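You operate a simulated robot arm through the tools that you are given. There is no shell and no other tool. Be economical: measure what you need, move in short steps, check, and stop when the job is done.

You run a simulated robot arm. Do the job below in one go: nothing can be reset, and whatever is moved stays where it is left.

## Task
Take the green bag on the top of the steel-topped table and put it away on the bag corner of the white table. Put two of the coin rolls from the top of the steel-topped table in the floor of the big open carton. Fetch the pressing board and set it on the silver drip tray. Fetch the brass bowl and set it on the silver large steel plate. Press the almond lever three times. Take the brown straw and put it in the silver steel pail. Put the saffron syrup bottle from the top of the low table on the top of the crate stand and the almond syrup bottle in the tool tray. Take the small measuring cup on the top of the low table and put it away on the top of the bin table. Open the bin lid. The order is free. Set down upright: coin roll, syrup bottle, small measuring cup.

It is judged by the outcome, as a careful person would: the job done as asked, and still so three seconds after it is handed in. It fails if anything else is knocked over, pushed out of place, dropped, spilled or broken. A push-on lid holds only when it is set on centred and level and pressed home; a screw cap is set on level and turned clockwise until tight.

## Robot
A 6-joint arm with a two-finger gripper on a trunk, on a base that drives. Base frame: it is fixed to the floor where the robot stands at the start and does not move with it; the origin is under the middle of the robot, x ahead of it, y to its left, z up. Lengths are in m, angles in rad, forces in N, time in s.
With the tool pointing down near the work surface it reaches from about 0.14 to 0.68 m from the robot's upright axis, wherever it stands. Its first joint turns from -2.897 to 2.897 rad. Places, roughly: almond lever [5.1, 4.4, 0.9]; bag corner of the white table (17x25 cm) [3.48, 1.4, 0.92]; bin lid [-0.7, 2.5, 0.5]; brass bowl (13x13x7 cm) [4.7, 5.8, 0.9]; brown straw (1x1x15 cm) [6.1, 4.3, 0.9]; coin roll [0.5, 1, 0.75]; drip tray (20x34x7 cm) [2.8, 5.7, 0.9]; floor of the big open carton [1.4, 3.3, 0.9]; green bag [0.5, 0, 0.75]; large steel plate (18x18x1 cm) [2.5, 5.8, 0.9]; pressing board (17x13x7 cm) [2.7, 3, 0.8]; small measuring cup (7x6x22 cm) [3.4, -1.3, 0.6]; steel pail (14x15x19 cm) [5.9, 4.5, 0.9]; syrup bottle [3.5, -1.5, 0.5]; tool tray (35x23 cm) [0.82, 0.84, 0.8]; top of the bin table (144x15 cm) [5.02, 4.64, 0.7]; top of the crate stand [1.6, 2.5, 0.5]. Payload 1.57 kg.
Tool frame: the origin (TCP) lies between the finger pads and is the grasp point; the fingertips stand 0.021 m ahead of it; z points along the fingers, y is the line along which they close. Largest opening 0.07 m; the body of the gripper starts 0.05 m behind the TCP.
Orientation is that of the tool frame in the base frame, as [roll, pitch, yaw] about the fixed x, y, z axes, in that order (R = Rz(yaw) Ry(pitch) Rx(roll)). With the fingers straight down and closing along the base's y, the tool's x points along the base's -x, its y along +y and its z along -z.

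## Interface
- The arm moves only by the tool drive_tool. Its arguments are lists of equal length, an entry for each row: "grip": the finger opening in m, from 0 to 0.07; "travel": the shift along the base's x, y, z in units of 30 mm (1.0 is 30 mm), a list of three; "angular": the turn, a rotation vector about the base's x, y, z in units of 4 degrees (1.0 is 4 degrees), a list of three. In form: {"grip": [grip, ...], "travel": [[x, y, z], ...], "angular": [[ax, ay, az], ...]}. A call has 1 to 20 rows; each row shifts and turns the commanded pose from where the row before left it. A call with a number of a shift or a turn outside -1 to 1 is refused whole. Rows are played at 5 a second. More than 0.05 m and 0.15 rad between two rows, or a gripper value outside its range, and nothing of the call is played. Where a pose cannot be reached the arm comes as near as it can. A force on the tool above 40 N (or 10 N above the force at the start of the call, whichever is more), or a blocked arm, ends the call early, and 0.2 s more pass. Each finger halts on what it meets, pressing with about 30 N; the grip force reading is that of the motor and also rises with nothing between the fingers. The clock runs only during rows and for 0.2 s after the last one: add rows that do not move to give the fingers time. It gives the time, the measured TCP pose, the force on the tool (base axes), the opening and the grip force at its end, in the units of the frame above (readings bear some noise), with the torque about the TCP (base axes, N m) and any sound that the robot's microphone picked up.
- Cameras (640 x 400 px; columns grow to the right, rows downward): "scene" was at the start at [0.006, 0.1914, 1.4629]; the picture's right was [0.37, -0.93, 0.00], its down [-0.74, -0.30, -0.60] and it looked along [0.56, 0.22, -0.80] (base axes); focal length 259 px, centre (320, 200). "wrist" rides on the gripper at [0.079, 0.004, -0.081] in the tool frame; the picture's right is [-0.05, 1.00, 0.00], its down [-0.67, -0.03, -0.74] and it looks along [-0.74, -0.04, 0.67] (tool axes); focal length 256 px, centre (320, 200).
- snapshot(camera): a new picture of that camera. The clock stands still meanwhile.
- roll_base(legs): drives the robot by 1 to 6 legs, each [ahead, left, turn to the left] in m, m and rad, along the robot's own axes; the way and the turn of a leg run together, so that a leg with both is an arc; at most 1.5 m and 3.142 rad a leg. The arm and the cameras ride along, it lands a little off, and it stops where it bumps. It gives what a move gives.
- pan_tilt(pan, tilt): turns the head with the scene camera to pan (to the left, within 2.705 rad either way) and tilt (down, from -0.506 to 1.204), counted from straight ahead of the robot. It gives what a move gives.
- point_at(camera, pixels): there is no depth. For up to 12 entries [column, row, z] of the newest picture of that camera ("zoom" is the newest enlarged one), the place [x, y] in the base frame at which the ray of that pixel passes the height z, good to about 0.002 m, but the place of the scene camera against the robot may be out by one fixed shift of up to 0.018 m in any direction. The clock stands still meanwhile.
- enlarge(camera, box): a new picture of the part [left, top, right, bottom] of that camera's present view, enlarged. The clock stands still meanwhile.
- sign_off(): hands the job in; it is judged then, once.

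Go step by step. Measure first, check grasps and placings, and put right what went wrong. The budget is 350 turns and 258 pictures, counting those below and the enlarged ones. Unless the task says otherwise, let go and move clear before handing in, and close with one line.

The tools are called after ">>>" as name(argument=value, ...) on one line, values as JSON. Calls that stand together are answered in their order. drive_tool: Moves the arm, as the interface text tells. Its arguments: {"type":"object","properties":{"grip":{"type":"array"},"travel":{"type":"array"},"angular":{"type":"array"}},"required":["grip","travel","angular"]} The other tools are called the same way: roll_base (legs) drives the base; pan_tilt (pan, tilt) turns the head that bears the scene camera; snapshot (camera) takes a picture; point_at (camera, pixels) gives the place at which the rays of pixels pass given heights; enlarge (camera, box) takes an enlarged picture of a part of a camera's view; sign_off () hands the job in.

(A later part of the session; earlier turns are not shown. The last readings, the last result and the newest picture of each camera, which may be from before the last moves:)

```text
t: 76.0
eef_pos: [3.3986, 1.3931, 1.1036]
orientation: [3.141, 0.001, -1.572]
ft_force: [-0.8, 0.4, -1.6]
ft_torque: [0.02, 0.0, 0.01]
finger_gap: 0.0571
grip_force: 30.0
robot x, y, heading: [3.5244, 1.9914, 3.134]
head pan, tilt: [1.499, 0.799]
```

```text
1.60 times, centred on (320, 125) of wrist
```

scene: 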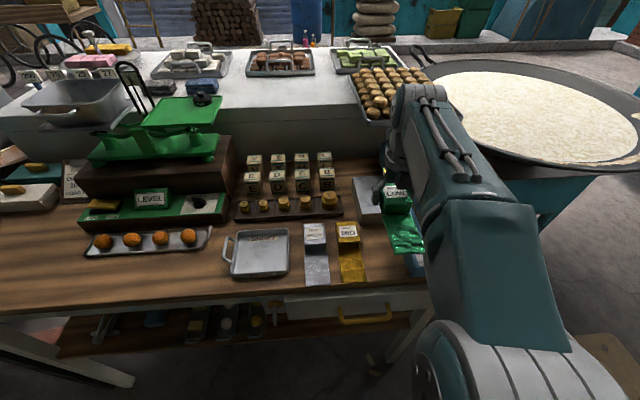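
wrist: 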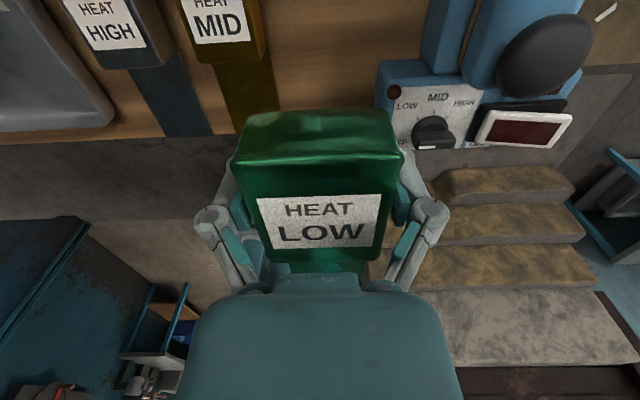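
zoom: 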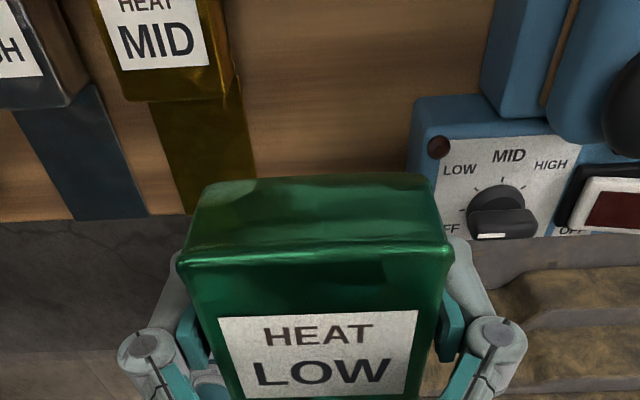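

Slot centre is x≈3.398, as I'm placed. Shift y slightly back and lower, then feel for contact.

>>> drive_tool(grip=[0.02, 0.02, 0.02, 0.02, 0.02, 0.02, 0.02], travel=[[0, -0.55, 0], [0, 0, -1], [0, 0, -1], [0, 0, -1], [0, 0, -1], [0, 0, -0.4], [0, 0, 0]], angular=[[0, 0, 0], [0, 0, 0], [0, 0, 0], [0, 0, 0], [0, 0, 0], [0, 0, 0], [0, 0, 0]])

>>> snapshot(camera="wrist")

>>> enlarge(camera="scene", box=[280, 170, 480, 300])

```text
t: 77.6
eef_pos: [3.3988, 1.3753, 0.9705]
orientation: [-3.14, -0.001, -1.571]
ft_force: [-0.7, -0.2, -0.3]
ft_torque: [-0.01, 0.01, -0.02]
finger_gap: 0.0572
grip_force: 29.6
robot x, y, heading: [3.5219, 1.9927, 3.135]
head pan, tilt: [1.499, 0.799]
```

```text
225 pictures are left
```

wrist: 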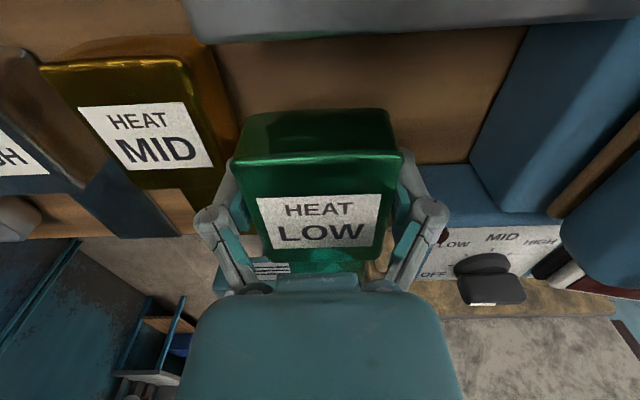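

```text
3.08 times, centred on (380, 235) of scene
```

zoom: 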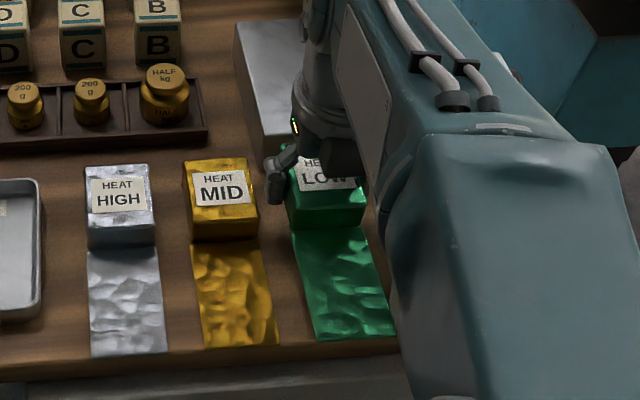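

Well aligned with the other two. Lower the last ~2 cm gently.

>>> drive_tool(grip=[0.02, 0.02, 0.02, 0.02, 0.02, 0.02], travel=[[0, 0, -0.2], [0, 0, -0.2], [0, 0, -0.15], [0, 0, -0.1], [0, 0, -0.1], [0, 0, 0]], angular=[[0, 0, 0], [0, 0, 0], [0, 0, 0], [0, 0, 0], [0, 0, 0], [0, 0, 0]])

```text
t: 79.0
eef_pos: [3.398, 1.3757, 0.9466]
orientation: [3.141, -0.001, -1.57]
ft_force: [-0.2, 0.5, -1.2]
ft_torque: [-0.01, 0.0, 0.02]
finger_gap: 0.0572
grip_force: 30.3
robot x, y, heading: [3.5289, 1.9959, 3.138]
head pan, tilt: [1.499, 0.799]
```

>>> drive_tool(grip=[0.02, 0.02, 0.02, 0.02, 0.02, 0.02], travel=[[0, 0, -0.1], [0, 0, -0.1], [0, 0, -0.1], [0, 0, -0.1], [0, 0, -0.1], [0, 0, 0]], angular=[[0, 0, 0], [0, 0, 0], [0, 0, 0], [0, 0, 0], [0, 0, 0], [0, 0, 0]])

>>> snapshot(camera="wrist")

```text
t: 80.4
eef_pos: [3.3973, 1.3764, 0.9336]
orientation: [-3.141, 0.0, -1.572]
ft_force: [1.6, 2.8, 7.6]
ft_torque: [0.2, -0.16, 0.04]
finger_gap: 0.0576
grip_force: 30.4
robot x, y, heading: [3.5229, 1.9926, 3.136]
head pan, tilt: [1.499, 0.799]
```

```text
223 pictures are left
```

wrist: 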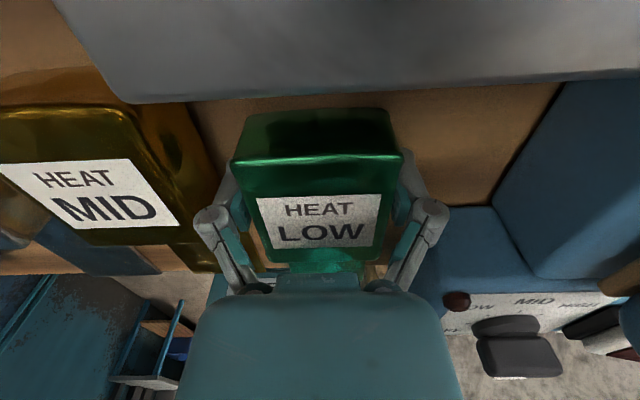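

The bag rests on the table (7.6 N). Open a little and rise.

>>> drive_tool(grip=[0.064, 0.064, 0.064, 0.064, 0.064, 0.064, 0.064, 0.064, 0.064, 0.064], travel=[[0, 0, 0.05], [0, 0, 0.1], [0, 0, 0.2], [0, 0, 0.4], [0, 0, 0.7], [0, 0, 1], [0, 0, 1], [0, 0, 1], [0, 0, 1], [0, 0, 1]], angular=[[0, 0, 0], [0, 0, 0], [0, 0, 0], [0, 0, 0], [0, 0, 0], [0, 0, 0], [0, 0, 0], [0, 0, 0], [0, 0, 0], [0, 0, 0]])

>>> enlarge(camera="scene", box=[280, 170, 480, 300])

```text
t: 82.6
eef_pos: [3.3968, 1.3761, 1.1272]
orientation: [-3.141, 0.002, -1.571]
ft_force: [-0.3, 0.0, -1.1]
ft_torque: [0.03, 0.03, 0.02]
finger_gap: 0.0636
grip_force: 0.2
robot x, y, heading: [3.5242, 1.9977, 3.131]
head pan, tilt: [1.499, 0.799]
```

```text
3.08 times, centred on (380, 235) of scene
```

zoom: 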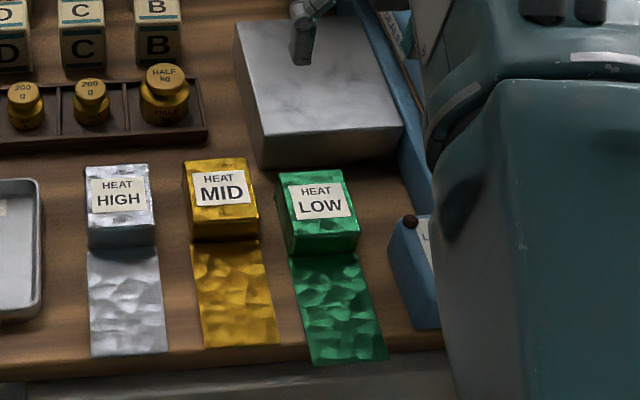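

The bag is down beside the others. I'll measure how it sits relative to gold and the table edge.

>>> point_at(camera="zoom", pixels=[[192, 240, 0.92], [260, 236, 0.92], [205, 348, 0.92], [278, 344, 0.92], [291, 255, 0.92], [358, 249, 0.92], [315, 366, 0.92], [388, 358, 0.92], [440, 340, 0.92], [90, 248, 0.92], [155, 244, 0.92]])

```text
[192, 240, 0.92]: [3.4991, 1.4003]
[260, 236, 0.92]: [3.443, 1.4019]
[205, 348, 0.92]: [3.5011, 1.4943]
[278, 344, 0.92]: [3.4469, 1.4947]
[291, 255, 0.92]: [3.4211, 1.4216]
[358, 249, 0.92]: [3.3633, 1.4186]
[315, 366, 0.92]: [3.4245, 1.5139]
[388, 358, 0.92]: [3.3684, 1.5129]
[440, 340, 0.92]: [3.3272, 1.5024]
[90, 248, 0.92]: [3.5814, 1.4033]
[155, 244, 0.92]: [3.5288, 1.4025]
```

The bag sits ~1 cm over the table's edge and near the corner's right limit; I'll regrip and nudge it +1 cm x, −1 cm y.

>>> drive_tool(grip=[0.065, 0.065, 0.065, 0.065, 0.065, 0.065, 0.065, 0.065, 0.065, 0.02, 0.02, 0.02], travel=[[0, 0, -1], [0, 0, -1], [0, 0, -1], [0, 0, -1], [0, 0, -1], [0, 0, -0.7], [0, 0, -0.5], [0, 0, -0.18], [0, 0, 0], [0, 0, 0], [0, 0, 0], [0, 0, 0]], angular=[[0, 0, 0], [0, 0, 0], [0, 0, 0], [0, 0, 0], [0, 0, 0], [0, 0, 0], [0, 0, 0], [0, 0, 0], [0, 0, 0], [0, 0, 0], [0, 0, 0], [0, 0, 0]])

```text
t: 85.2
eef_pos: [3.3979, 1.3769, 0.9362]
orientation: [3.141, 0.0, -1.57]
ft_force: [-1.4, 0.7, 1.8]
ft_torque: [-0.03, 0.07, -0.03]
finger_gap: 0.0572
grip_force: 29.7
robot x, y, heading: [3.5302, 1.9922, 3.13]
head pan, tilt: [1.499, 0.799]
```

>>> drive_tool(grip=[0.02, 0.02, 0.02, 0.02, 0.02, 0.02], travel=[[0, 0, 0.2], [0.16, -0.17, 0], [0.16, -0.17, 0], [0, 0, -0.1], [0, 0, -0.1], [0, 0, -0.05]], angular=[[0, 0, 0], [0, 0, 0], [0, 0, 0], [0, 0, 0], [0, 0, 0], [0, 0, 0]])

>>> snapshot(camera="wrist")

```text
t: 86.6
eef_pos: [3.4065, 1.3656, 0.9355]
orientation: [3.139, -0.001, -1.571]
ft_force: [-0.4, -1.7, 14.7]
ft_torque: [-0.14, 0.01, -0.02]
finger_gap: 0.0575
grip_force: 30.0
robot x, y, heading: [3.5278, 1.9926, 3.133]
head pan, tilt: [1.499, 0.799]
```

```text
221 pictures are left
```

wrist: 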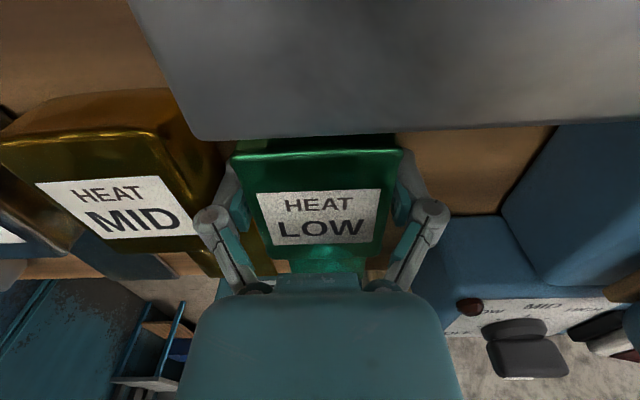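

Good; release with a minimal opening and rise.

>>> drive_tool(grip=[0.06, 0.061, 0.061, 0.061, 0.061, 0.061, 0.061, 0.061, 0.061, 0.061], travel=[[0, 0, 0.05], [0, 0, 0.1], [0, 0, 0.2], [0, 0, 0.4], [0, 0, 0.7], [0, 0, 1], [0, 0, 1], [0, 0, 1], [0, 0, 1], [0, 0, 1]], angular=[[0, 0, 0], [0, 0, 0], [0, 0, 0], [0, 0, 0], [0, 0, 0], [0, 0, 0], [0, 0, 0], [0, 0, 0], [0, 0, 0], [0, 0, 0]])

>>> enlarge(camera="scene", box=[280, 170, 480, 300])

```text
t: 88.8
eef_pos: [3.4074, 1.3651, 1.1265]
orientation: [-3.142, 0.002, -1.571]
ft_force: [0.2, -0.4, 0.3]
ft_torque: [0.01, 0.01, -0.03]
finger_gap: 0.0608
grip_force: 0.0
robot x, y, heading: [3.5243, 1.9967, 3.136]
head pan, tilt: [1.499, 0.799]
```

```text
3.08 times, centred on (380, 235) of scene
```

zoom: 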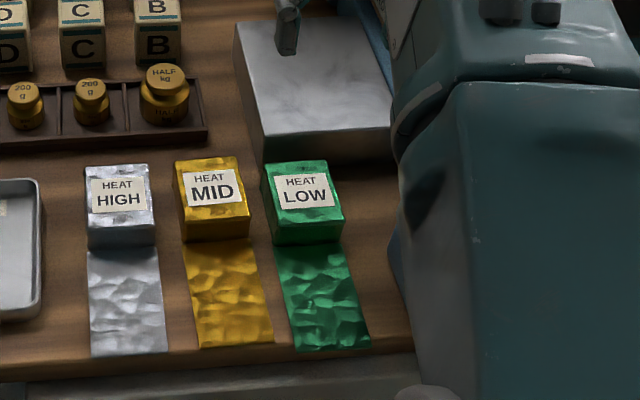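

Green bag is in place in the row. Tuck the arm back and turn toward the doorway to survey the inner room.

>>> drive_tool(grip=[0.07, 0.07, 0.07, 0.07, 0.07, 0.07, 0.07, 0.07, 0.07, 0.07, 0.07, 0.07, 0.07, 0.07, 0.07, 0.07, 0.07, 0.07, 0.07, 0.07], travel=[[-0.257, 1, 0], [-0.257, 1, 0], [-0.257, 1, 0], [-0.257, 1, 0], [-0.257, 1, 0], [-0.257, 1, 0], [-0.257, 1, 0], [-0.257, 1, 0], [-0.257, 1, 0], [-0.257, 1, 0], [-0.257, 1, 0], [-0.257, 1, 0], [-0.257, 1, 0], [-0.257, 1, 0], [-0.257, 1, 0], [-0.257, 1, 0], [-0.257, 1, 0], [-0.257, 1, 0], [-0.257, 1, 0], [-0.257, 1, 0]], angular=[[0, 0, 0], [0, 0, 0], [0, 0, 0], [0, 0, 0], [0, 0, 0], [0, 0, 0], [0, 0, 0], [0, 0, 0], [0, 0, 0], [0, 0, 0], [0, 0, 0], [0, 0, 0], [0, 0, 0], [0, 0, 0], [0, 0, 0], [0, 0, 0], [0, 0, 0], [0, 0, 0], [0, 0, 0], [0, 0, 0]])

>>> roll_base(legs=[[0, 0, -1.57]])

>>> pan_tilt(pan=0.0, tilt=0.35)

>>> snapshot(camera="scene")

>>> pan_tilt(pan=0.8, tilt=0.35)

>>> snapshot(camera="scene")

```text
t: 93.0
eef_pos: [3.2541, 1.9685, 1.1305]
orientation: [-3.141, 0.0, -1.572]
ft_force: [0.2, 0.5, 0.7]
ft_torque: [-0.04, -0.01, 0.04]
finger_gap: 0.07
grip_force: 0.0
robot x, y, heading: [3.523, 1.9948, 3.134]
head pan, tilt: [1.499, 0.799]
```

```text
t: 97.3
eef_pos: [3.5116, 2.2651, 1.1302]
orientation: [-3.141, 0.001, 3.091]
ft_force: [0.1, 0.3, -0.3]
ft_torque: [-0.04, -0.03, -0.02]
finger_gap: 0.0701
grip_force: 0.2
robot x, y, heading: [3.5279, 1.9943, 1.516]
head pan, tilt: [1.499, 0.799]
```

```text
t: 98.9
eef_pos: [3.5119, 2.2653, 1.1308]
orientation: [-3.141, 0.0, 3.09]
ft_force: [0.0, -0.3, 0.3]
ft_torque: [-0.01, 0.0, 0.0]
finger_gap: 0.07
grip_force: 0.1
robot x, y, heading: [3.5229, 1.9928, 1.509]
head pan, tilt: [0.0, 0.351]
```

```text
219 pictures are left
```

scene: 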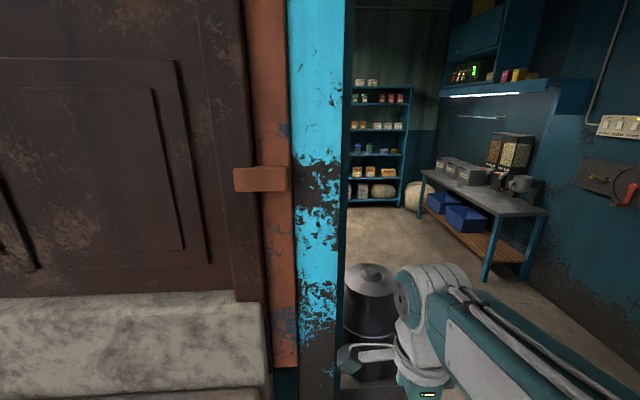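

```text
t: 100.0
eef_pos: [3.5121, 2.2652, 1.1307]
orientation: [-3.141, 0.002, 3.091]
ft_force: [-0.2, 0.0, 0.3]
ft_torque: [0.0, -0.03, -0.02]
finger_gap: 0.0703
grip_force: 0.0
robot x, y, heading: [3.5252, 1.9941, 1.514]
head pan, tilt: [0.799, 0.351]
```

```text
218 pictures are left
```

scene: 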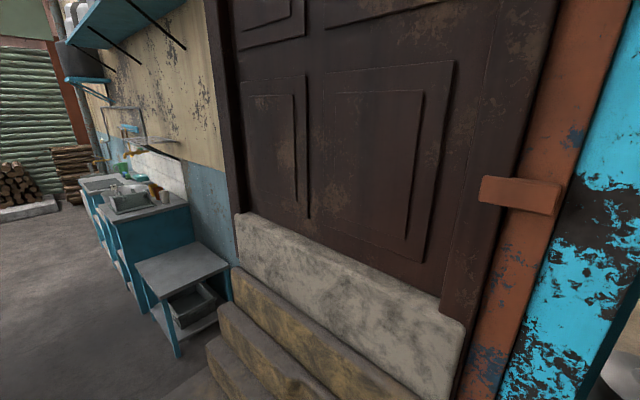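

The doorway opens to the right (pot at (370,300), bin table at (490,200)). Move right and look in.

>>> roll_base(legs=[[0, -0.6, 0.055]])

>>> pan_tilt(pan=0.0, tilt=0.3)

>>> snapshot(camera="scene")

>>> pan_tilt(pan=-0.7, tilt=0.3)

>>> snapshot(camera="scene")

```text
t: 103.4
eef_pos: [4.0818, 2.2454, 1.1298]
orientation: [3.141, 0.004, -3.137]
ft_force: [-1.0, 0.3, -0.8]
ft_torque: [0.01, -0.03, 0.0]
finger_gap: 0.0699
grip_force: 0.1
robot x, y, heading: [4.1108, 1.9794, 1.568]
head pan, tilt: [0.799, 0.351]
```

```text
t: 104.5
eef_pos: [4.0857, 2.2456, 1.13]
orientation: [3.141, -0.001, -3.137]
ft_force: [-0.1, -0.1, 0.0]
ft_torque: [0.02, -0.01, -0.02]
finger_gap: 0.0701
grip_force: 0.1
robot x, y, heading: [4.1144, 1.9773, 1.561]
head pan, tilt: [0.0, 0.3]
```

```text
217 pictures are left
```

scene: 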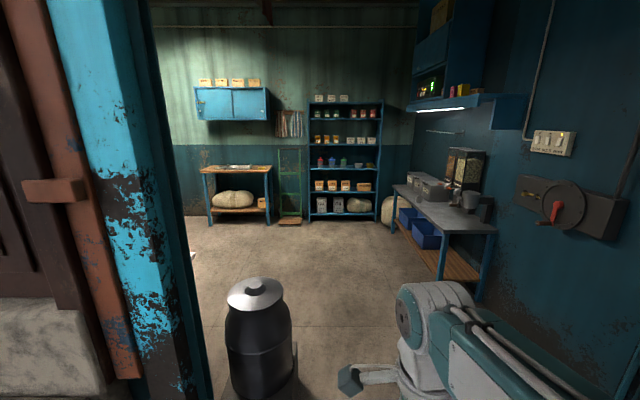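

```text
t: 105.6
eef_pos: [4.0854, 2.2466, 1.1314]
orientation: [3.141, 0.0, -3.136]
ft_force: [0.6, -0.2, 1.2]
ft_torque: [0.02, 0.0, -0.01]
finger_gap: 0.07
grip_force: 0.2
robot x, y, heading: [4.1096, 1.9727, 1.568]
head pan, tilt: [-0.7, 0.3]
```

```text
216 pictures are left
```

scene: 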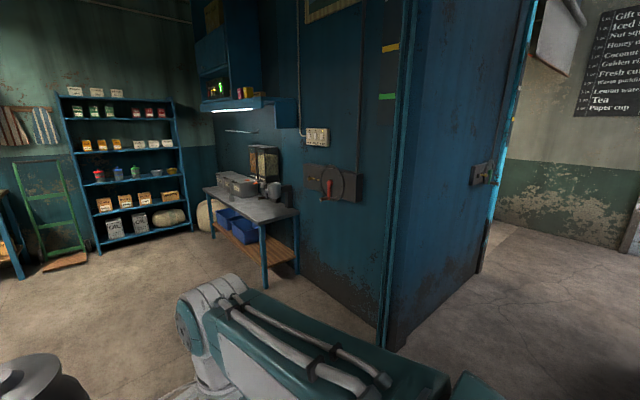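

Measure churn, doorway jamb and bin table legs on the floor.

>>> pan_tilt(pan=0.0, tilt=0.6)

>>> snapshot(camera="scene")

```text
t: 106.7
eef_pos: [4.0859, 2.2475, 1.1308]
orientation: [3.141, 0.0, -3.137]
ft_force: [0.7, 0.3, 0.2]
ft_torque: [0.0, 0.0, -0.02]
finger_gap: 0.07
grip_force: 0.0
robot x, y, heading: [4.1124, 1.9754, 1.569]
head pan, tilt: [0.0, 0.6]
```

```text
215 pictures are left
```

scene: 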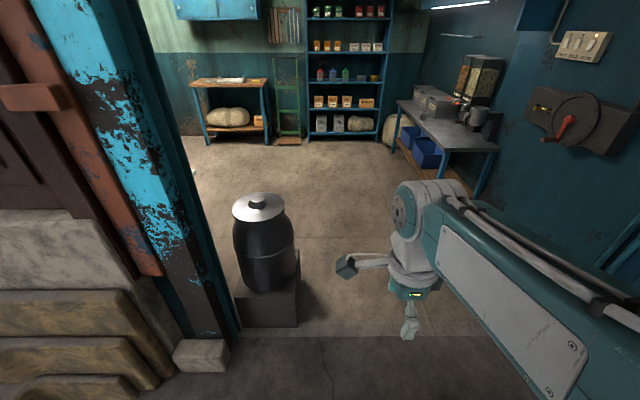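

>>> point_at(camera="scene", pixels=[[238, 328, 0], [298, 328, 0], [298, 285, 0], [475, 193, 0], [440, 195, 0], [395, 152, 0], [228, 368, 0], [310, 138, 0], [207, 145, 0], [268, 143, 0], [340, 352, 0], [298, 135, 0]])

```text
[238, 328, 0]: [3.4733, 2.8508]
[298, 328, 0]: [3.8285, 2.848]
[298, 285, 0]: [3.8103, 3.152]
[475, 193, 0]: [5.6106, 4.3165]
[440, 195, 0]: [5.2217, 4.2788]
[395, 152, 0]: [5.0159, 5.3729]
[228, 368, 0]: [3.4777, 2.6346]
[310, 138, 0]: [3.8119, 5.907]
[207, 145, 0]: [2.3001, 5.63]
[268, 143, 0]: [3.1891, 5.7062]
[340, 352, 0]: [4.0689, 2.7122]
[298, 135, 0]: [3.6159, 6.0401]
```

The bin table stands slanted along the right wall. Drive into the room past the churn.

>>> roll_base(legs=[[0, -0.25, 0], [1.4, 0, 0]])

>>> pan_tilt(pan=-0.4, tilt=0.4)

>>> snapshot(camera="scene")

>>> pan_tilt(pan=0.6, tilt=0.3)

>>> snapshot(camera="scene")

>>> pan_tilt(pan=1.6, tilt=0.3)

>>> snapshot(camera="scene")

```text
t: 115.0
eef_pos: [4.3708, 3.6309, 1.1314]
orientation: [-3.141, 0.0, 3.115]
ft_force: [-0.2, -0.1, -1.3]
ft_torque: [0.0, -0.03, 0.0]
finger_gap: 0.0698
grip_force: 0.0
robot x, y, heading: [4.393, 3.3617, 1.535]
head pan, tilt: [0.0, 0.6]
```

```text
t: 115.9
eef_pos: [4.3714, 3.6314, 1.1299]
orientation: [3.141, -0.001, 3.115]
ft_force: [0.0, 0.7, 1.0]
ft_torque: [-0.02, 0.01, -0.01]
finger_gap: 0.0703
grip_force: 0.0
robot x, y, heading: [4.3912, 3.3602, 1.535]
head pan, tilt: [-0.4, 0.4]
```

```text
214 pictures are left
```

scene: 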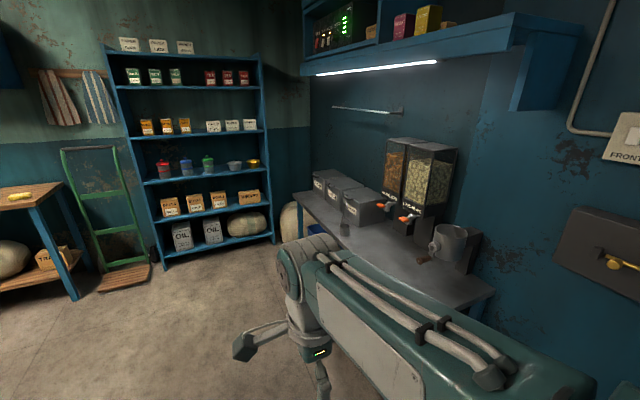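

```text
t: 117.1
eef_pos: [4.3707, 3.6304, 1.1314]
orientation: [-3.141, -0.002, 3.116]
ft_force: [0.9, -0.3, -0.4]
ft_torque: [-0.01, 0.0, 0.02]
finger_gap: 0.0699
grip_force: 0.2
robot x, y, heading: [4.3914, 3.3588, 1.537]
head pan, tilt: [0.6, 0.3]
```

```text
213 pictures are left
```

scene: 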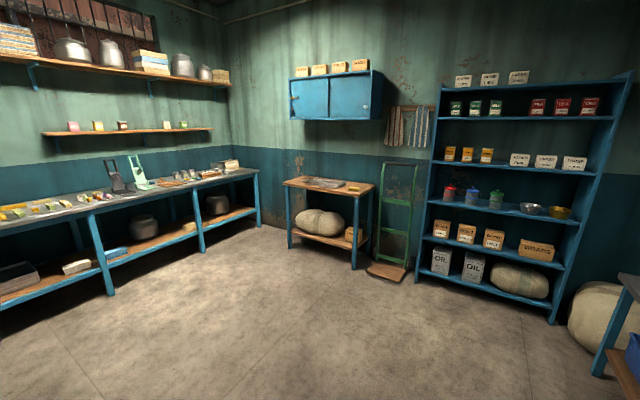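

```text
t: 118.4
eef_pos: [4.3718, 3.631, 1.1295]
orientation: [-3.141, 0.0, 3.115]
ft_force: [0.6, -0.6, -0.4]
ft_torque: [0.0, 0.01, 0.03]
finger_gap: 0.07
grip_force: 0.0
robot x, y, heading: [4.3889, 3.361, 1.536]
head pan, tilt: [1.6, 0.3]
```

```text
212 pictures are left
```

scene: 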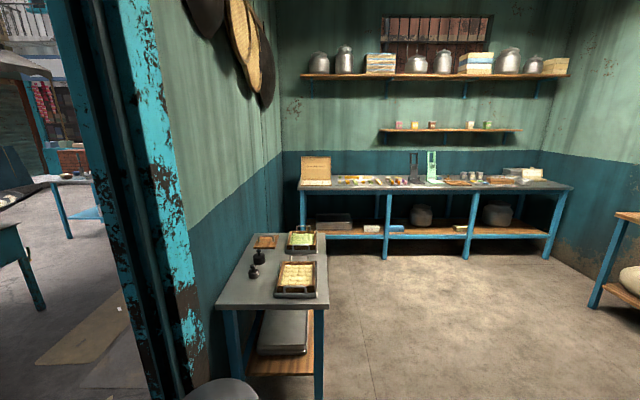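

I see the trays table (275,275), the counter, the wooden table at (2.8,5.7), the brass bowl on the shelf, and hoppers with orange levers on the bin table. Turn to face the bin table.

>>> roll_base(legs=[[0, 0, -1.0], [0.35, 0.35, 0]])

>>> pan_tilt(pan=0.0, tilt=0.5)

>>> snapshot(camera="scene")

```text
t: 123.9
eef_pos: [4.7535, 3.9824, 1.1306]
orientation: [3.141, -0.003, 2.08]
ft_force: [0.1, -0.7, -0.2]
ft_torque: [0.01, 0.01, 0.0]
finger_gap: 0.0699
grip_force: 0.1
robot x, y, heading: [4.5306, 3.8271, 0.503]
head pan, tilt: [1.6, 0.3]
```

```text
t: 125.6
eef_pos: [4.753, 3.985, 1.1314]
orientation: [3.141, 0.001, 2.08]
ft_force: [-0.3, 0.0, 0.4]
ft_torque: [-0.03, 0.05, 0.02]
finger_gap: 0.0698
grip_force: 0.0
robot x, y, heading: [4.5304, 3.8318, 0.501]
head pan, tilt: [0.0, 0.499]
```

```text
211 pictures are left
```

scene: 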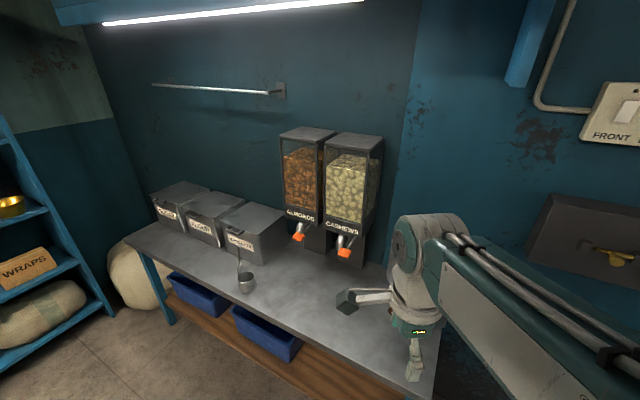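

ALMONDS hopper is on the left with its orange lever at (297,237). Zoom in.

>>> enlarge(camera="scene", box=[220, 180, 400, 300])

>>> point_at(camera="scene", pixels=[[297, 237, 0.9], [343, 253, 0.9], [245, 285, 0.75], [437, 355, 0.75], [123, 240, 0.75], [290, 305, 0.75]])

```text
3.33 times, centred on (310, 240) of scene
```

zoom: 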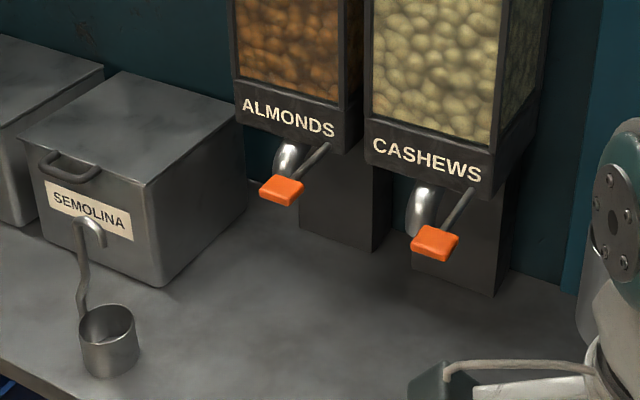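

```text
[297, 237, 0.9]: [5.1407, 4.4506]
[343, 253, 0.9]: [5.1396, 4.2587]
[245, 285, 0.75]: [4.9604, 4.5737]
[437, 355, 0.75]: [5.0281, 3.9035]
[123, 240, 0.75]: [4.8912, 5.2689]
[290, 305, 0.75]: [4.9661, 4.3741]
```

Rotate the tool to look forward and move toward the almond lever for an accurate wrist view.

>>> drive_tool(grip=[0, 0, 0, 0, 0, 0, 0, 0, 0, 0, 0, 0, 0, 0, 0, 0, 0, 0, 0, 0], travel=[[0.2, 0.5, -0.1], [0.2, 0.5, -0.1], [0.2, 0.5, -0.1], [0.2, 0.5, -0.1], [0.2, 0.5, -0.1], [0.2, 0.5, -0.1], [0.2, 0.5, -0.1], [0.2, 0.5, -0.1], [0.2, 0.5, -0.1], [0.2, 0.5, -0.1], [0.2, 0.5, -0.1], [0.2, 0.5, -0.1], [0.2, 0.5, -0.1], [0.2, 0.5, -0.1], [0.2, 0.5, -0.1], [0.2, 0.5, -0.1], [0.2, 0.5, -0.1], [0.2, 0.5, -0.1], [0.2, 0.5, -0.1], [0.2, 0.5, -0.1]], angular=[[0, 0, 1], [0, 0, 1], [0, 0, 1], [0, 0, 1], [0, 0, 1], [0, 0, 1], [0, 0, 1], [0, 0, 1], [0, 0, 1], [0, 0, 1], [0, 0, 1], [0, 0, 1], [0, 0, 1], [0, 0, 1], [0, 0, 1], [0, 0, 1], [0, 0, 1], [0, 0, 1], [0, 0, 1], [0, 0, 1]])

>>> snapshot(camera="wrist")

>>> snapshot(camera="scene")

```text
t: 129.8
eef_pos: [4.8735, 4.2844, 1.0697]
orientation: [-3.14, -0.001, -2.805]
ft_force: [0.8, -0.2, 0.5]
ft_torque: [0.0, 0.02, -0.02]
finger_gap: 0.0002
grip_force: 28.4
robot x, y, heading: [4.5278, 3.8325, 0.501]
head pan, tilt: [0.0, 0.499]
```

```text
209 pictures are left
```

wrist: 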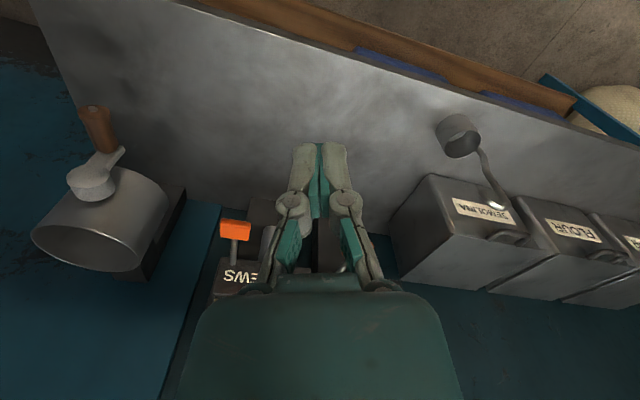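

```text
208 pictures are left
```

scene: 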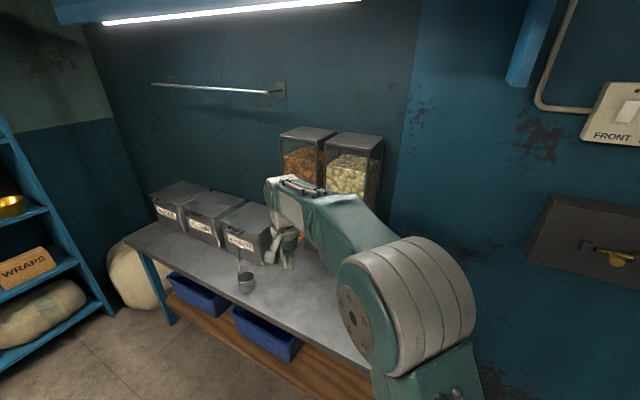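

The cashew lever shows at (235,228), the almond lever is hidden behind the hand. Shift along the table to expose it.

>>> drive_tool(grip=[0, 0, 0, 0], travel=[[-0.7, 0.6, 0], [-0.7, 0.6, 0], [-0.7, 0.6, 0], [-0.7, 0.6, 0]], angular=[[0, 0, 0.6], [0, 0, 0.6], [0, 0, 0.6], [0, 0, 0.6]])

>>> snapshot(camera="wrist")

```text
t: 130.8
eef_pos: [4.7907, 4.3569, 1.0685]
orientation: [-3.141, -0.001, -2.64]
ft_force: [0.1, 0.5, -0.4]
ft_torque: [0.05, -0.03, 0.01]
finger_gap: 0.0003
grip_force: 28.8
robot x, y, heading: [4.5289, 3.827, 0.504]
head pan, tilt: [0.0, 0.499]
```

```text
207 pictures are left
```

wrist: 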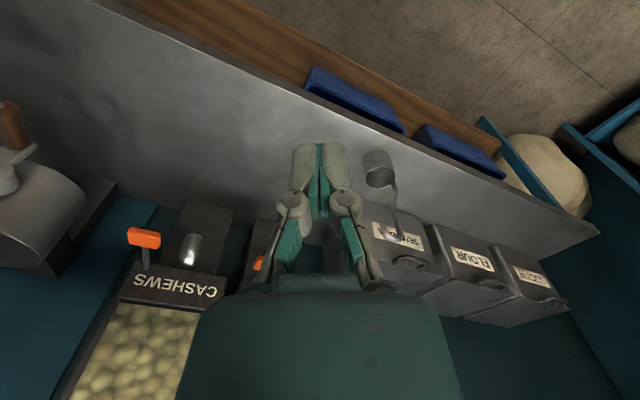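

Triangulated: almond paddle ≈ (5.085, 4.39, 0.955). I'll square the tool to the table and tilt the fingers 40° forward so the hand stays clear of the hopper, then look.

>>> drive_tool(grip=[0, 0, 0, 0, 0, 0, 0, 0, 0, 0, 0, 0, 0, 0, 0, 0, 0, 0], travel=[[0.2, 0.1, 0], [0.2, 0.1, 0], [0.2, 0.1, 0], [0.2, 0.1, 0], [0.2, 0.1, 0], [0.2, 0.1, 0], [0.2, 0.1, 0], [0.2, 0.1, 0], [0.2, 0.1, 0], [0.2, 0.1, 0], [0.2, 0.1, 0], [0.2, 0, 0], [0.2, 0, 0], [0.2, 0, 0], [0.2, 0, 0], [0.2, 0, 0], [0.2, 0, 0], [0.2, 0, 0]], angular=[[0, 0, -0.9], [0, 0, -0.9], [0, 0, -0.9], [0, 0, -0.9], [0, 0, -0.9], [0, 0, -0.9], [0, 0, -0.9], [0, 0, -0.9], [0, -1, 0], [0, -1, 0], [0, -1, 0], [0, -1, 0], [0, -1, 0], [0, -1, 0], [0, -1, 0], [0, -1, 0], [0, -1, 0], [0, -1, 0]])

>>> snapshot(camera="wrist")

>>> snapshot(camera="scene")

```text
t: 134.6
eef_pos: [4.8973, 4.3899, 1.0685]
orientation: [-3.14, 0.699, -3.139]
ft_force: [-0.3, -0.8, -0.6]
ft_torque: [-0.04, -0.01, 0.0]
finger_gap: 0.0
grip_force: 28.6
robot x, y, heading: [4.5271, 3.8315, 0.499]
head pan, tilt: [0.0, 0.499]
```

```text
206 pictures are left
```

wrist: 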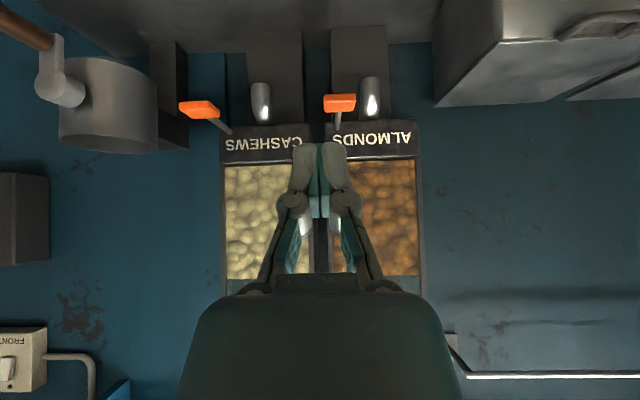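

```text
205 pictures are left
```

scene: 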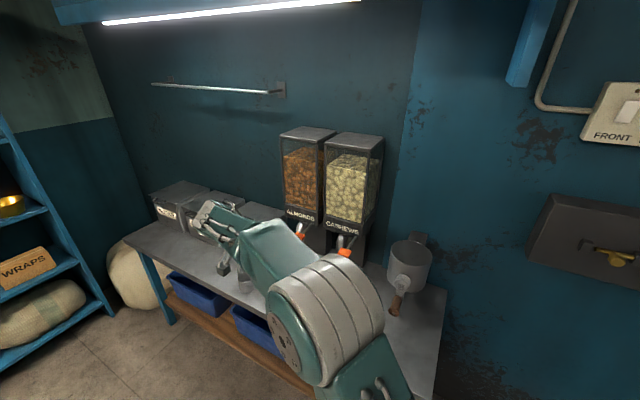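

Almond paddle at (340,104) → ≈(5.085,4.405,0.957). Move fingertips over it.

>>> drive_tool(grip=[0, 0, 0, 0, 0, 0, 0, 0, 0], travel=[[0.9, 0.1, 0], [0.9, 0.1, 0], [0.9, 0.1, 0], [0.9, 0.1, 0], [0.9, 0.1, 0], [0.9, 0, 0], [0, 0, -0.8], [0, 0, -0.8], [0, 0, -0.4]], angular=[[0, 0, 0], [0, 0, 0], [0, 0, 0], [0, 0, 0], [0, 0, 0], [0, 0, 0], [0, 0, 0], [0, 0, 0], [0, 0, 0]])

>>> snapshot(camera="wrist")

>>> enlarge(camera="scene", box=[220, 180, 400, 300])

```text
t: 136.6
eef_pos: [5.0594, 4.4043, 1.0111]
orientation: [-3.139, 0.699, -3.141]
ft_force: [-0.6, -0.3, -0.5]
ft_torque: [-0.01, -0.02, 0.01]
finger_gap: 0.0
grip_force: 28.9
robot x, y, heading: [4.5338, 3.8271, 0.504]
head pan, tilt: [0.0, 0.499]
```

```text
204 pictures are left
```

wrist: 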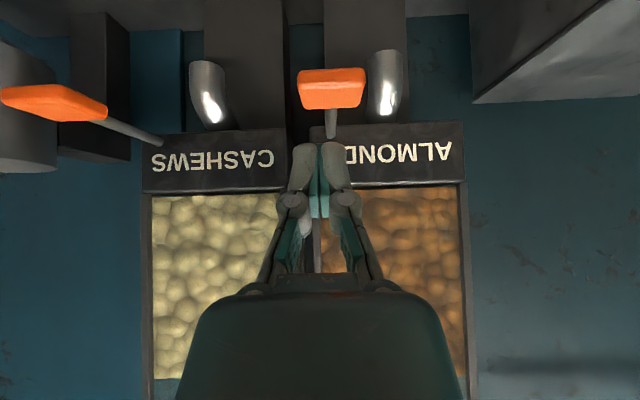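

```text
3.33 times, centred on (310, 240) of scene
```

zoom: 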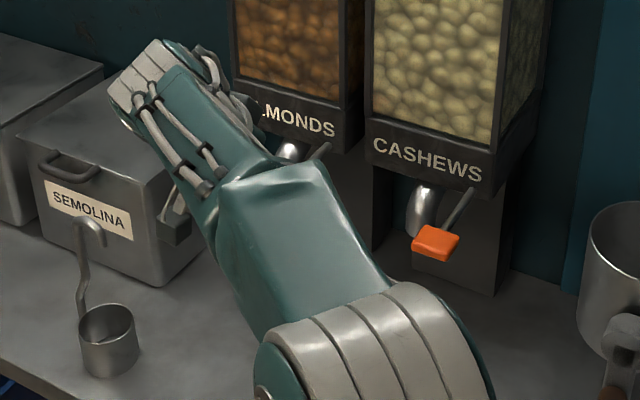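

Fingertips stand just above and in front of the paddle (332,88). Nudge forward 8 mm and press down gently to learn the stroke.

>>> drive_tool(grip=[0, 0, 0, 0, 0, 0, 0], travel=[[0.3, 0.15, 0], [0, 0, -0.3], [0, 0, -0.3], [0, 0, -0.3], [0, 0, -0.2], [0, 0, -0.2], [0, 0, 0]], angular=[[0, 0, 0], [0, 0, 0], [0, 0, 0], [0, 0, 0], [0, 0, 0], [0, 0, 0], [0, 0, 0]])

>>> snapshot(camera="wrist")

```text
t: 138.2
eef_pos: [5.0671, 4.4085, 0.9703]
orientation: [-3.141, 0.699, -3.139]
ft_force: [-0.6, 0.1, 0.2]
ft_torque: [-0.03, 0.01, 0.0]
finger_gap: 0.0001
grip_force: 28.1
robot x, y, heading: [4.5308, 3.8299, 0.505]
head pan, tilt: [0.0, 0.499]
```

```text
202 pictures are left
```

wrist: 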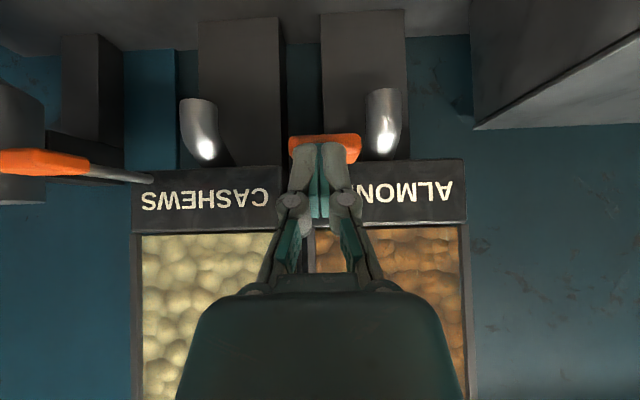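

Tips are just about on the paddle, no force yet. Press on.

>>> drive_tool(grip=[0, 0, 0, 0, 0], travel=[[0, 0, -0.2], [0, 0, -0.2], [0, 0, -0.2], [0, 0, -0.2], [0, 0, 0]], angular=[[0, 0, 0], [0, 0, 0], [0, 0, 0], [0, 0, 0], [0, 0, 0]])

>>> snapshot(camera="wrist")

```text
t: 139.4
eef_pos: [5.0683, 4.4088, 0.9466]
orientation: [-3.139, 0.698, -3.14]
ft_force: [0.7, 0.4, -0.8]
ft_torque: [0.02, 0.0, 0.01]
finger_gap: 0.0002
grip_force: 28.4
robot x, y, heading: [4.5286, 3.8316, 0.504]
head pan, tilt: [0.0, 0.499]
```

```text
201 pictures are left
```

wrist: 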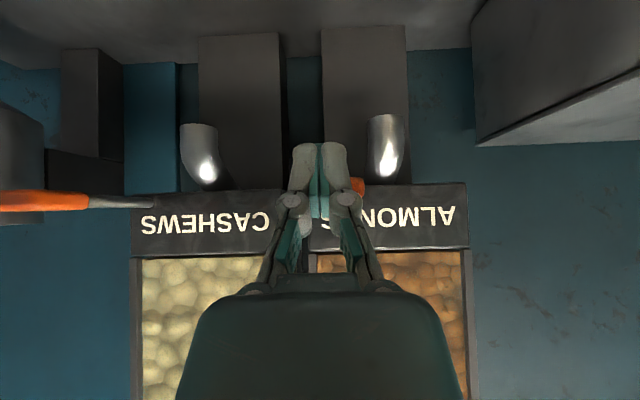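

The tips passed in front of the paddle; re-triangulating gives the paddle at x≈5.117, z≈0.94. Rise, go 3 cm forward, and press.

>>> drive_tool(grip=[0, 0, 0, 0, 0, 0, 0, 0], travel=[[0, 0, 0.9], [0, 0, 0.9], [0.5, 0, 0], [0.5, 0, 0], [0, 0, -0.5], [0, 0, -0.3], [0, 0, -0.2], [0, 0, 0]], angular=[[0, 0, 0], [0, 0, 0], [0, 0, 0], [0, 0, 0], [0, 0, 0], [0, 0, 0], [0, 0, 0], [0, 0, 0]])

>>> snapshot(camera="wrist")

```text
t: 141.2
eef_pos: [5.099, 4.4095, 0.9692]
orientation: [-3.14, 0.697, -3.14]
ft_force: [-0.4, 1.2, 1.9]
ft_torque: [0.02, -0.02, 0.01]
finger_gap: 0.0063
grip_force: 28.9
robot x, y, heading: [4.5262, 3.8278, 0.505]
head pan, tilt: [0.0, 0.499]
```

```text
200 pictures are left
```

wrist: 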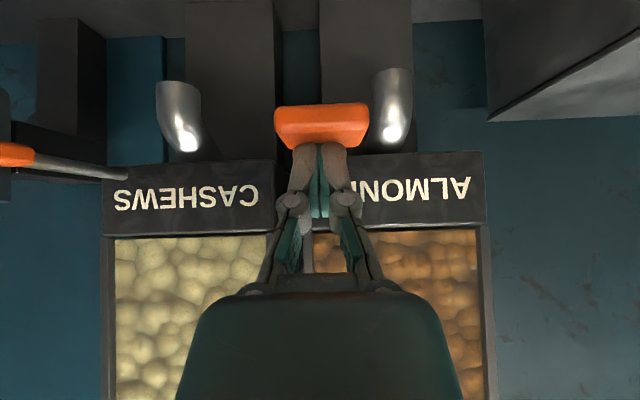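

The finger gap opened to 6 mm — the rod is likely wedging between the tips. Rise, shift back 8 mm and sideways 8 mm and press again.

>>> drive_tool(grip=[0, 0, 0, 0, 0, 0, 0, 0], travel=[[0, 0, 0.7], [0, 0, 0.2], [-0.3, 0.3, 0], [0, 0, -0.5], [0, 0, -0.3], [0, 0, -0.2], [0, 0, -0.15], [0, 0, 0]], angular=[[0, 0, 0], [0, 0, 0], [0, 0, 0], [0, 0, 0], [0, 0, 0], [0, 0, 0], [0, 0, 0], [0, 0, 0]])

>>> snapshot(camera="wrist")

```text
t: 143.0
eef_pos: [5.09, 4.4191, 0.9624]
orientation: [-3.14, 0.696, -3.14]
ft_force: [2.2, -0.9, 3.3]
ft_torque: [0.02, -0.05, -0.02]
finger_gap: 0.006
grip_force: 28.6
out of reach, approached as far as the arm can: row 3, 6
robot x, y, heading: [4.5346, 3.8312, 0.501]
head pan, tilt: [0.0, 0.499]
```

```text
199 pictures are left
```

wrist: 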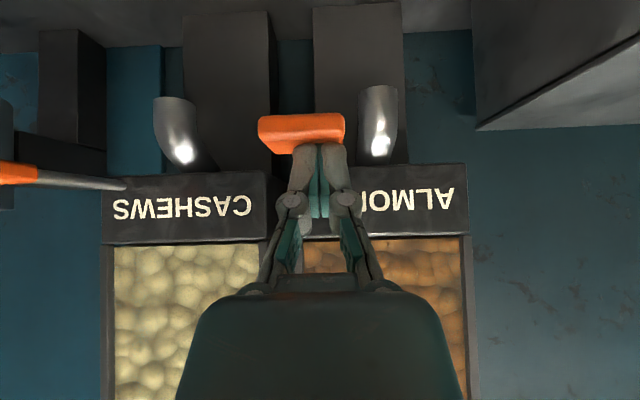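

I'm at the reach limit. Lift clear and reposition the base nearer the lever.

>>> drive_tool(grip=[0, 0, 0, 0, 0, 0, 0, 0], travel=[[0, 0, 0.9], [0, 0, 0.9], [-0.9, 0, 0.5], [-0.9, 0, 0.5], [-0.9, 0, 0], [-0.9, 0, 0], [-0.9, 0, 0], [-0.9, 0, 0]], angular=[[0, 0, 0], [0, 0, 0], [0, 0, 0], [0, 0, 0], [0, 0, 0], [0, 0, 0], [0, 0, 0], [0, 0, 0]])

>>> roll_base(legs=[[0, 0.4, 0], [0.15, 0, 0]])

>>> snapshot(camera="wrist")

>>> snapshot(camera="scene")

```text
t: 144.8
eef_pos: [4.9225, 4.4147, 1.043]
orientation: [-3.139, 0.699, -3.139]
ft_force: [0.0, -0.3, 0.5]
ft_torque: [-0.02, -0.04, -0.02]
finger_gap: 0.0004
grip_force: 28.6
out of reach, approached as far as the arm can: row 2
robot x, y, heading: [4.5317, 3.8293, 0.502]
head pan, tilt: [0.0, 0.499]
```

```text
t: 148.2
eef_pos: [4.8505, 4.8389, 1.0425]
orientation: [-3.138, 0.698, -3.13]
ft_force: [0.6, 0.1, 1.2]
ft_torque: [-0.01, 0.01, 0.02]
finger_gap: 0.0
grip_force: 28.6
robot x, y, heading: [4.4594, 4.2468, 0.515]
head pan, tilt: [0.0, 0.499]
```

```text
198 pictures are left
```

wrist: 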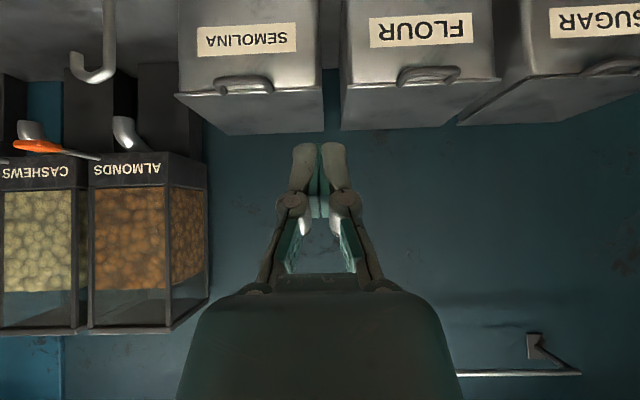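

```text
197 pictures are left
```

scene: 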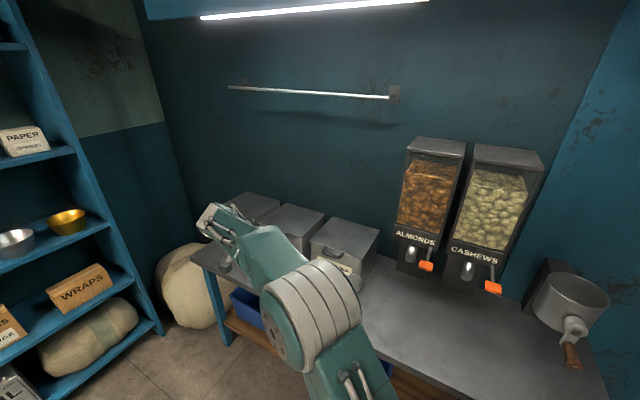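

Move back over the almond lever from the new stance.

>>> drive_tool(grip=[0, 0, 0, 0, 0, 0, 0, 0, 0, 0, 0, 0, 0, 0, 0], travel=[[0, -1, 0], [0, -1, 0], [0, -1, 0], [0, -1, 0], [0, -1, 0], [0, -1, 0], [0, -1, 0], [0, -1, 0], [0.2, -1, 0], [0.5, -1, 0], [0.9, -1, 0], [1, -1, 0], [1, -1, 0], [1, -1, 0], [1, -0.25, 0]], angular=[[0, 0, 0], [0, 0, 0], [0, 0, 0], [0, 0, 0], [0, 0, 0], [0, 0, 0], [0, 0, 0], [0, 0, 0], [0, 0, 0], [0, 0, 0], [0, 0, 0], [0, 0, 0], [0, 0, 0], [0, 0, 0], [0, 0, 0]])

>>> snapshot(camera="wrist")

>>> enlarge(camera="scene", box=[350, 200, 530, 320])

```text
t: 151.4
eef_pos: [5.0179, 4.4079, 1.0458]
orientation: [-3.141, 0.698, -3.133]
ft_force: [0.2, 0.2, -0.1]
ft_torque: [0.0, -0.01, -0.02]
finger_gap: 0.0002
grip_force: 28.5
robot x, y, heading: [4.4634, 4.25, 0.512]
head pan, tilt: [0.0, 0.499]
```

```text
196 pictures are left
```

wrist: 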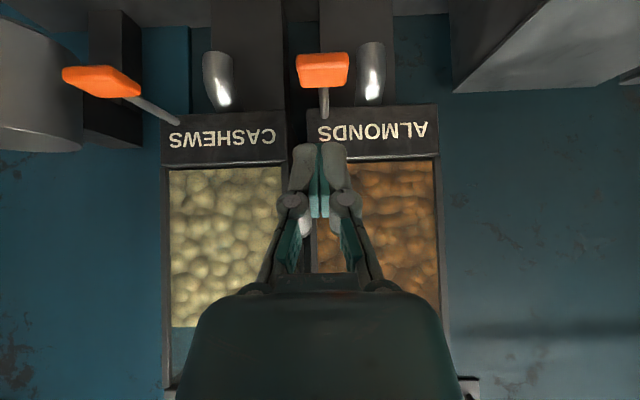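

```text
3.33 times, centred on (440, 260) of scene
```

zoom: 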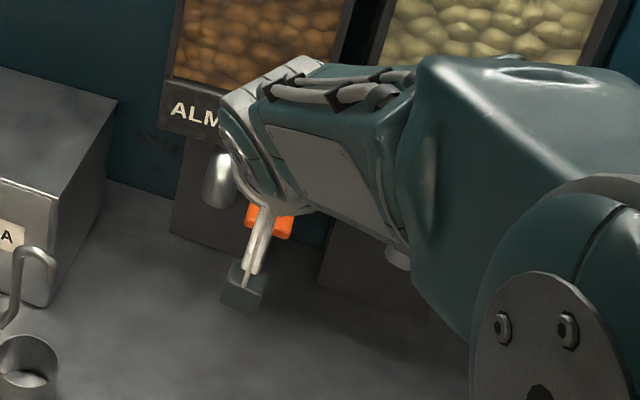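

Aligned in y (323,72). Go over the paddle and press down with a longer stroke.

>>> drive_tool(grip=[0, 0, 0, 0, 0, 0, 0, 0, 0, 0, 0], travel=[[0.8, 0, 0], [0.8, 0, 0], [0.8, 0, -0.5], [0, 0, -0.8], [0, 0, -0.8], [0, 0, -0.3], [0, 0, -0.2], [0, 0, -0.2], [0, 0, -0.2], [0, 0, -0.2], [0, 0, 0]], angular=[[0, 0, 0], [0, 0, 0], [0, 0, 0], [0, 0, 0], [0, 0, 0], [0, 0, 0], [0, 0, 0], [0, 0, 0], [0, 0, 0], [0, 0, 0], [0, 0, 0]])

>>> snapshot(camera="wrist")

```text
t: 153.8
eef_pos: [5.0915, 4.4098, 0.9505]
orientation: [3.14, 0.702, -3.135]
ft_force: [0.9, -1.6, 18.8]
ft_torque: [-0.05, -0.12, -0.17]
finger_gap: 0.0057
grip_force: 29.1
robot x, y, heading: [4.462, 4.2504, 0.508]
head pan, tilt: [0.0, 0.499]
```

```text
194 pictures are left
```

wrist: 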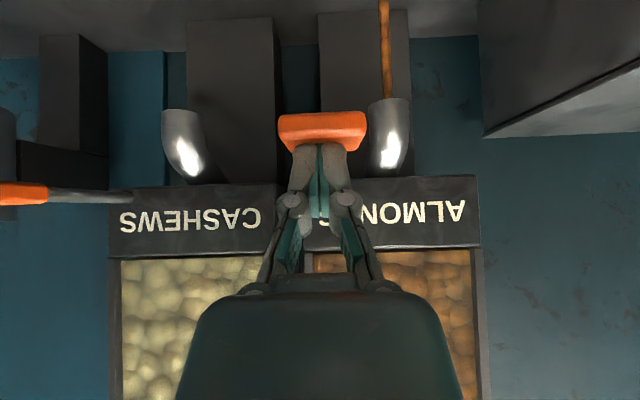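

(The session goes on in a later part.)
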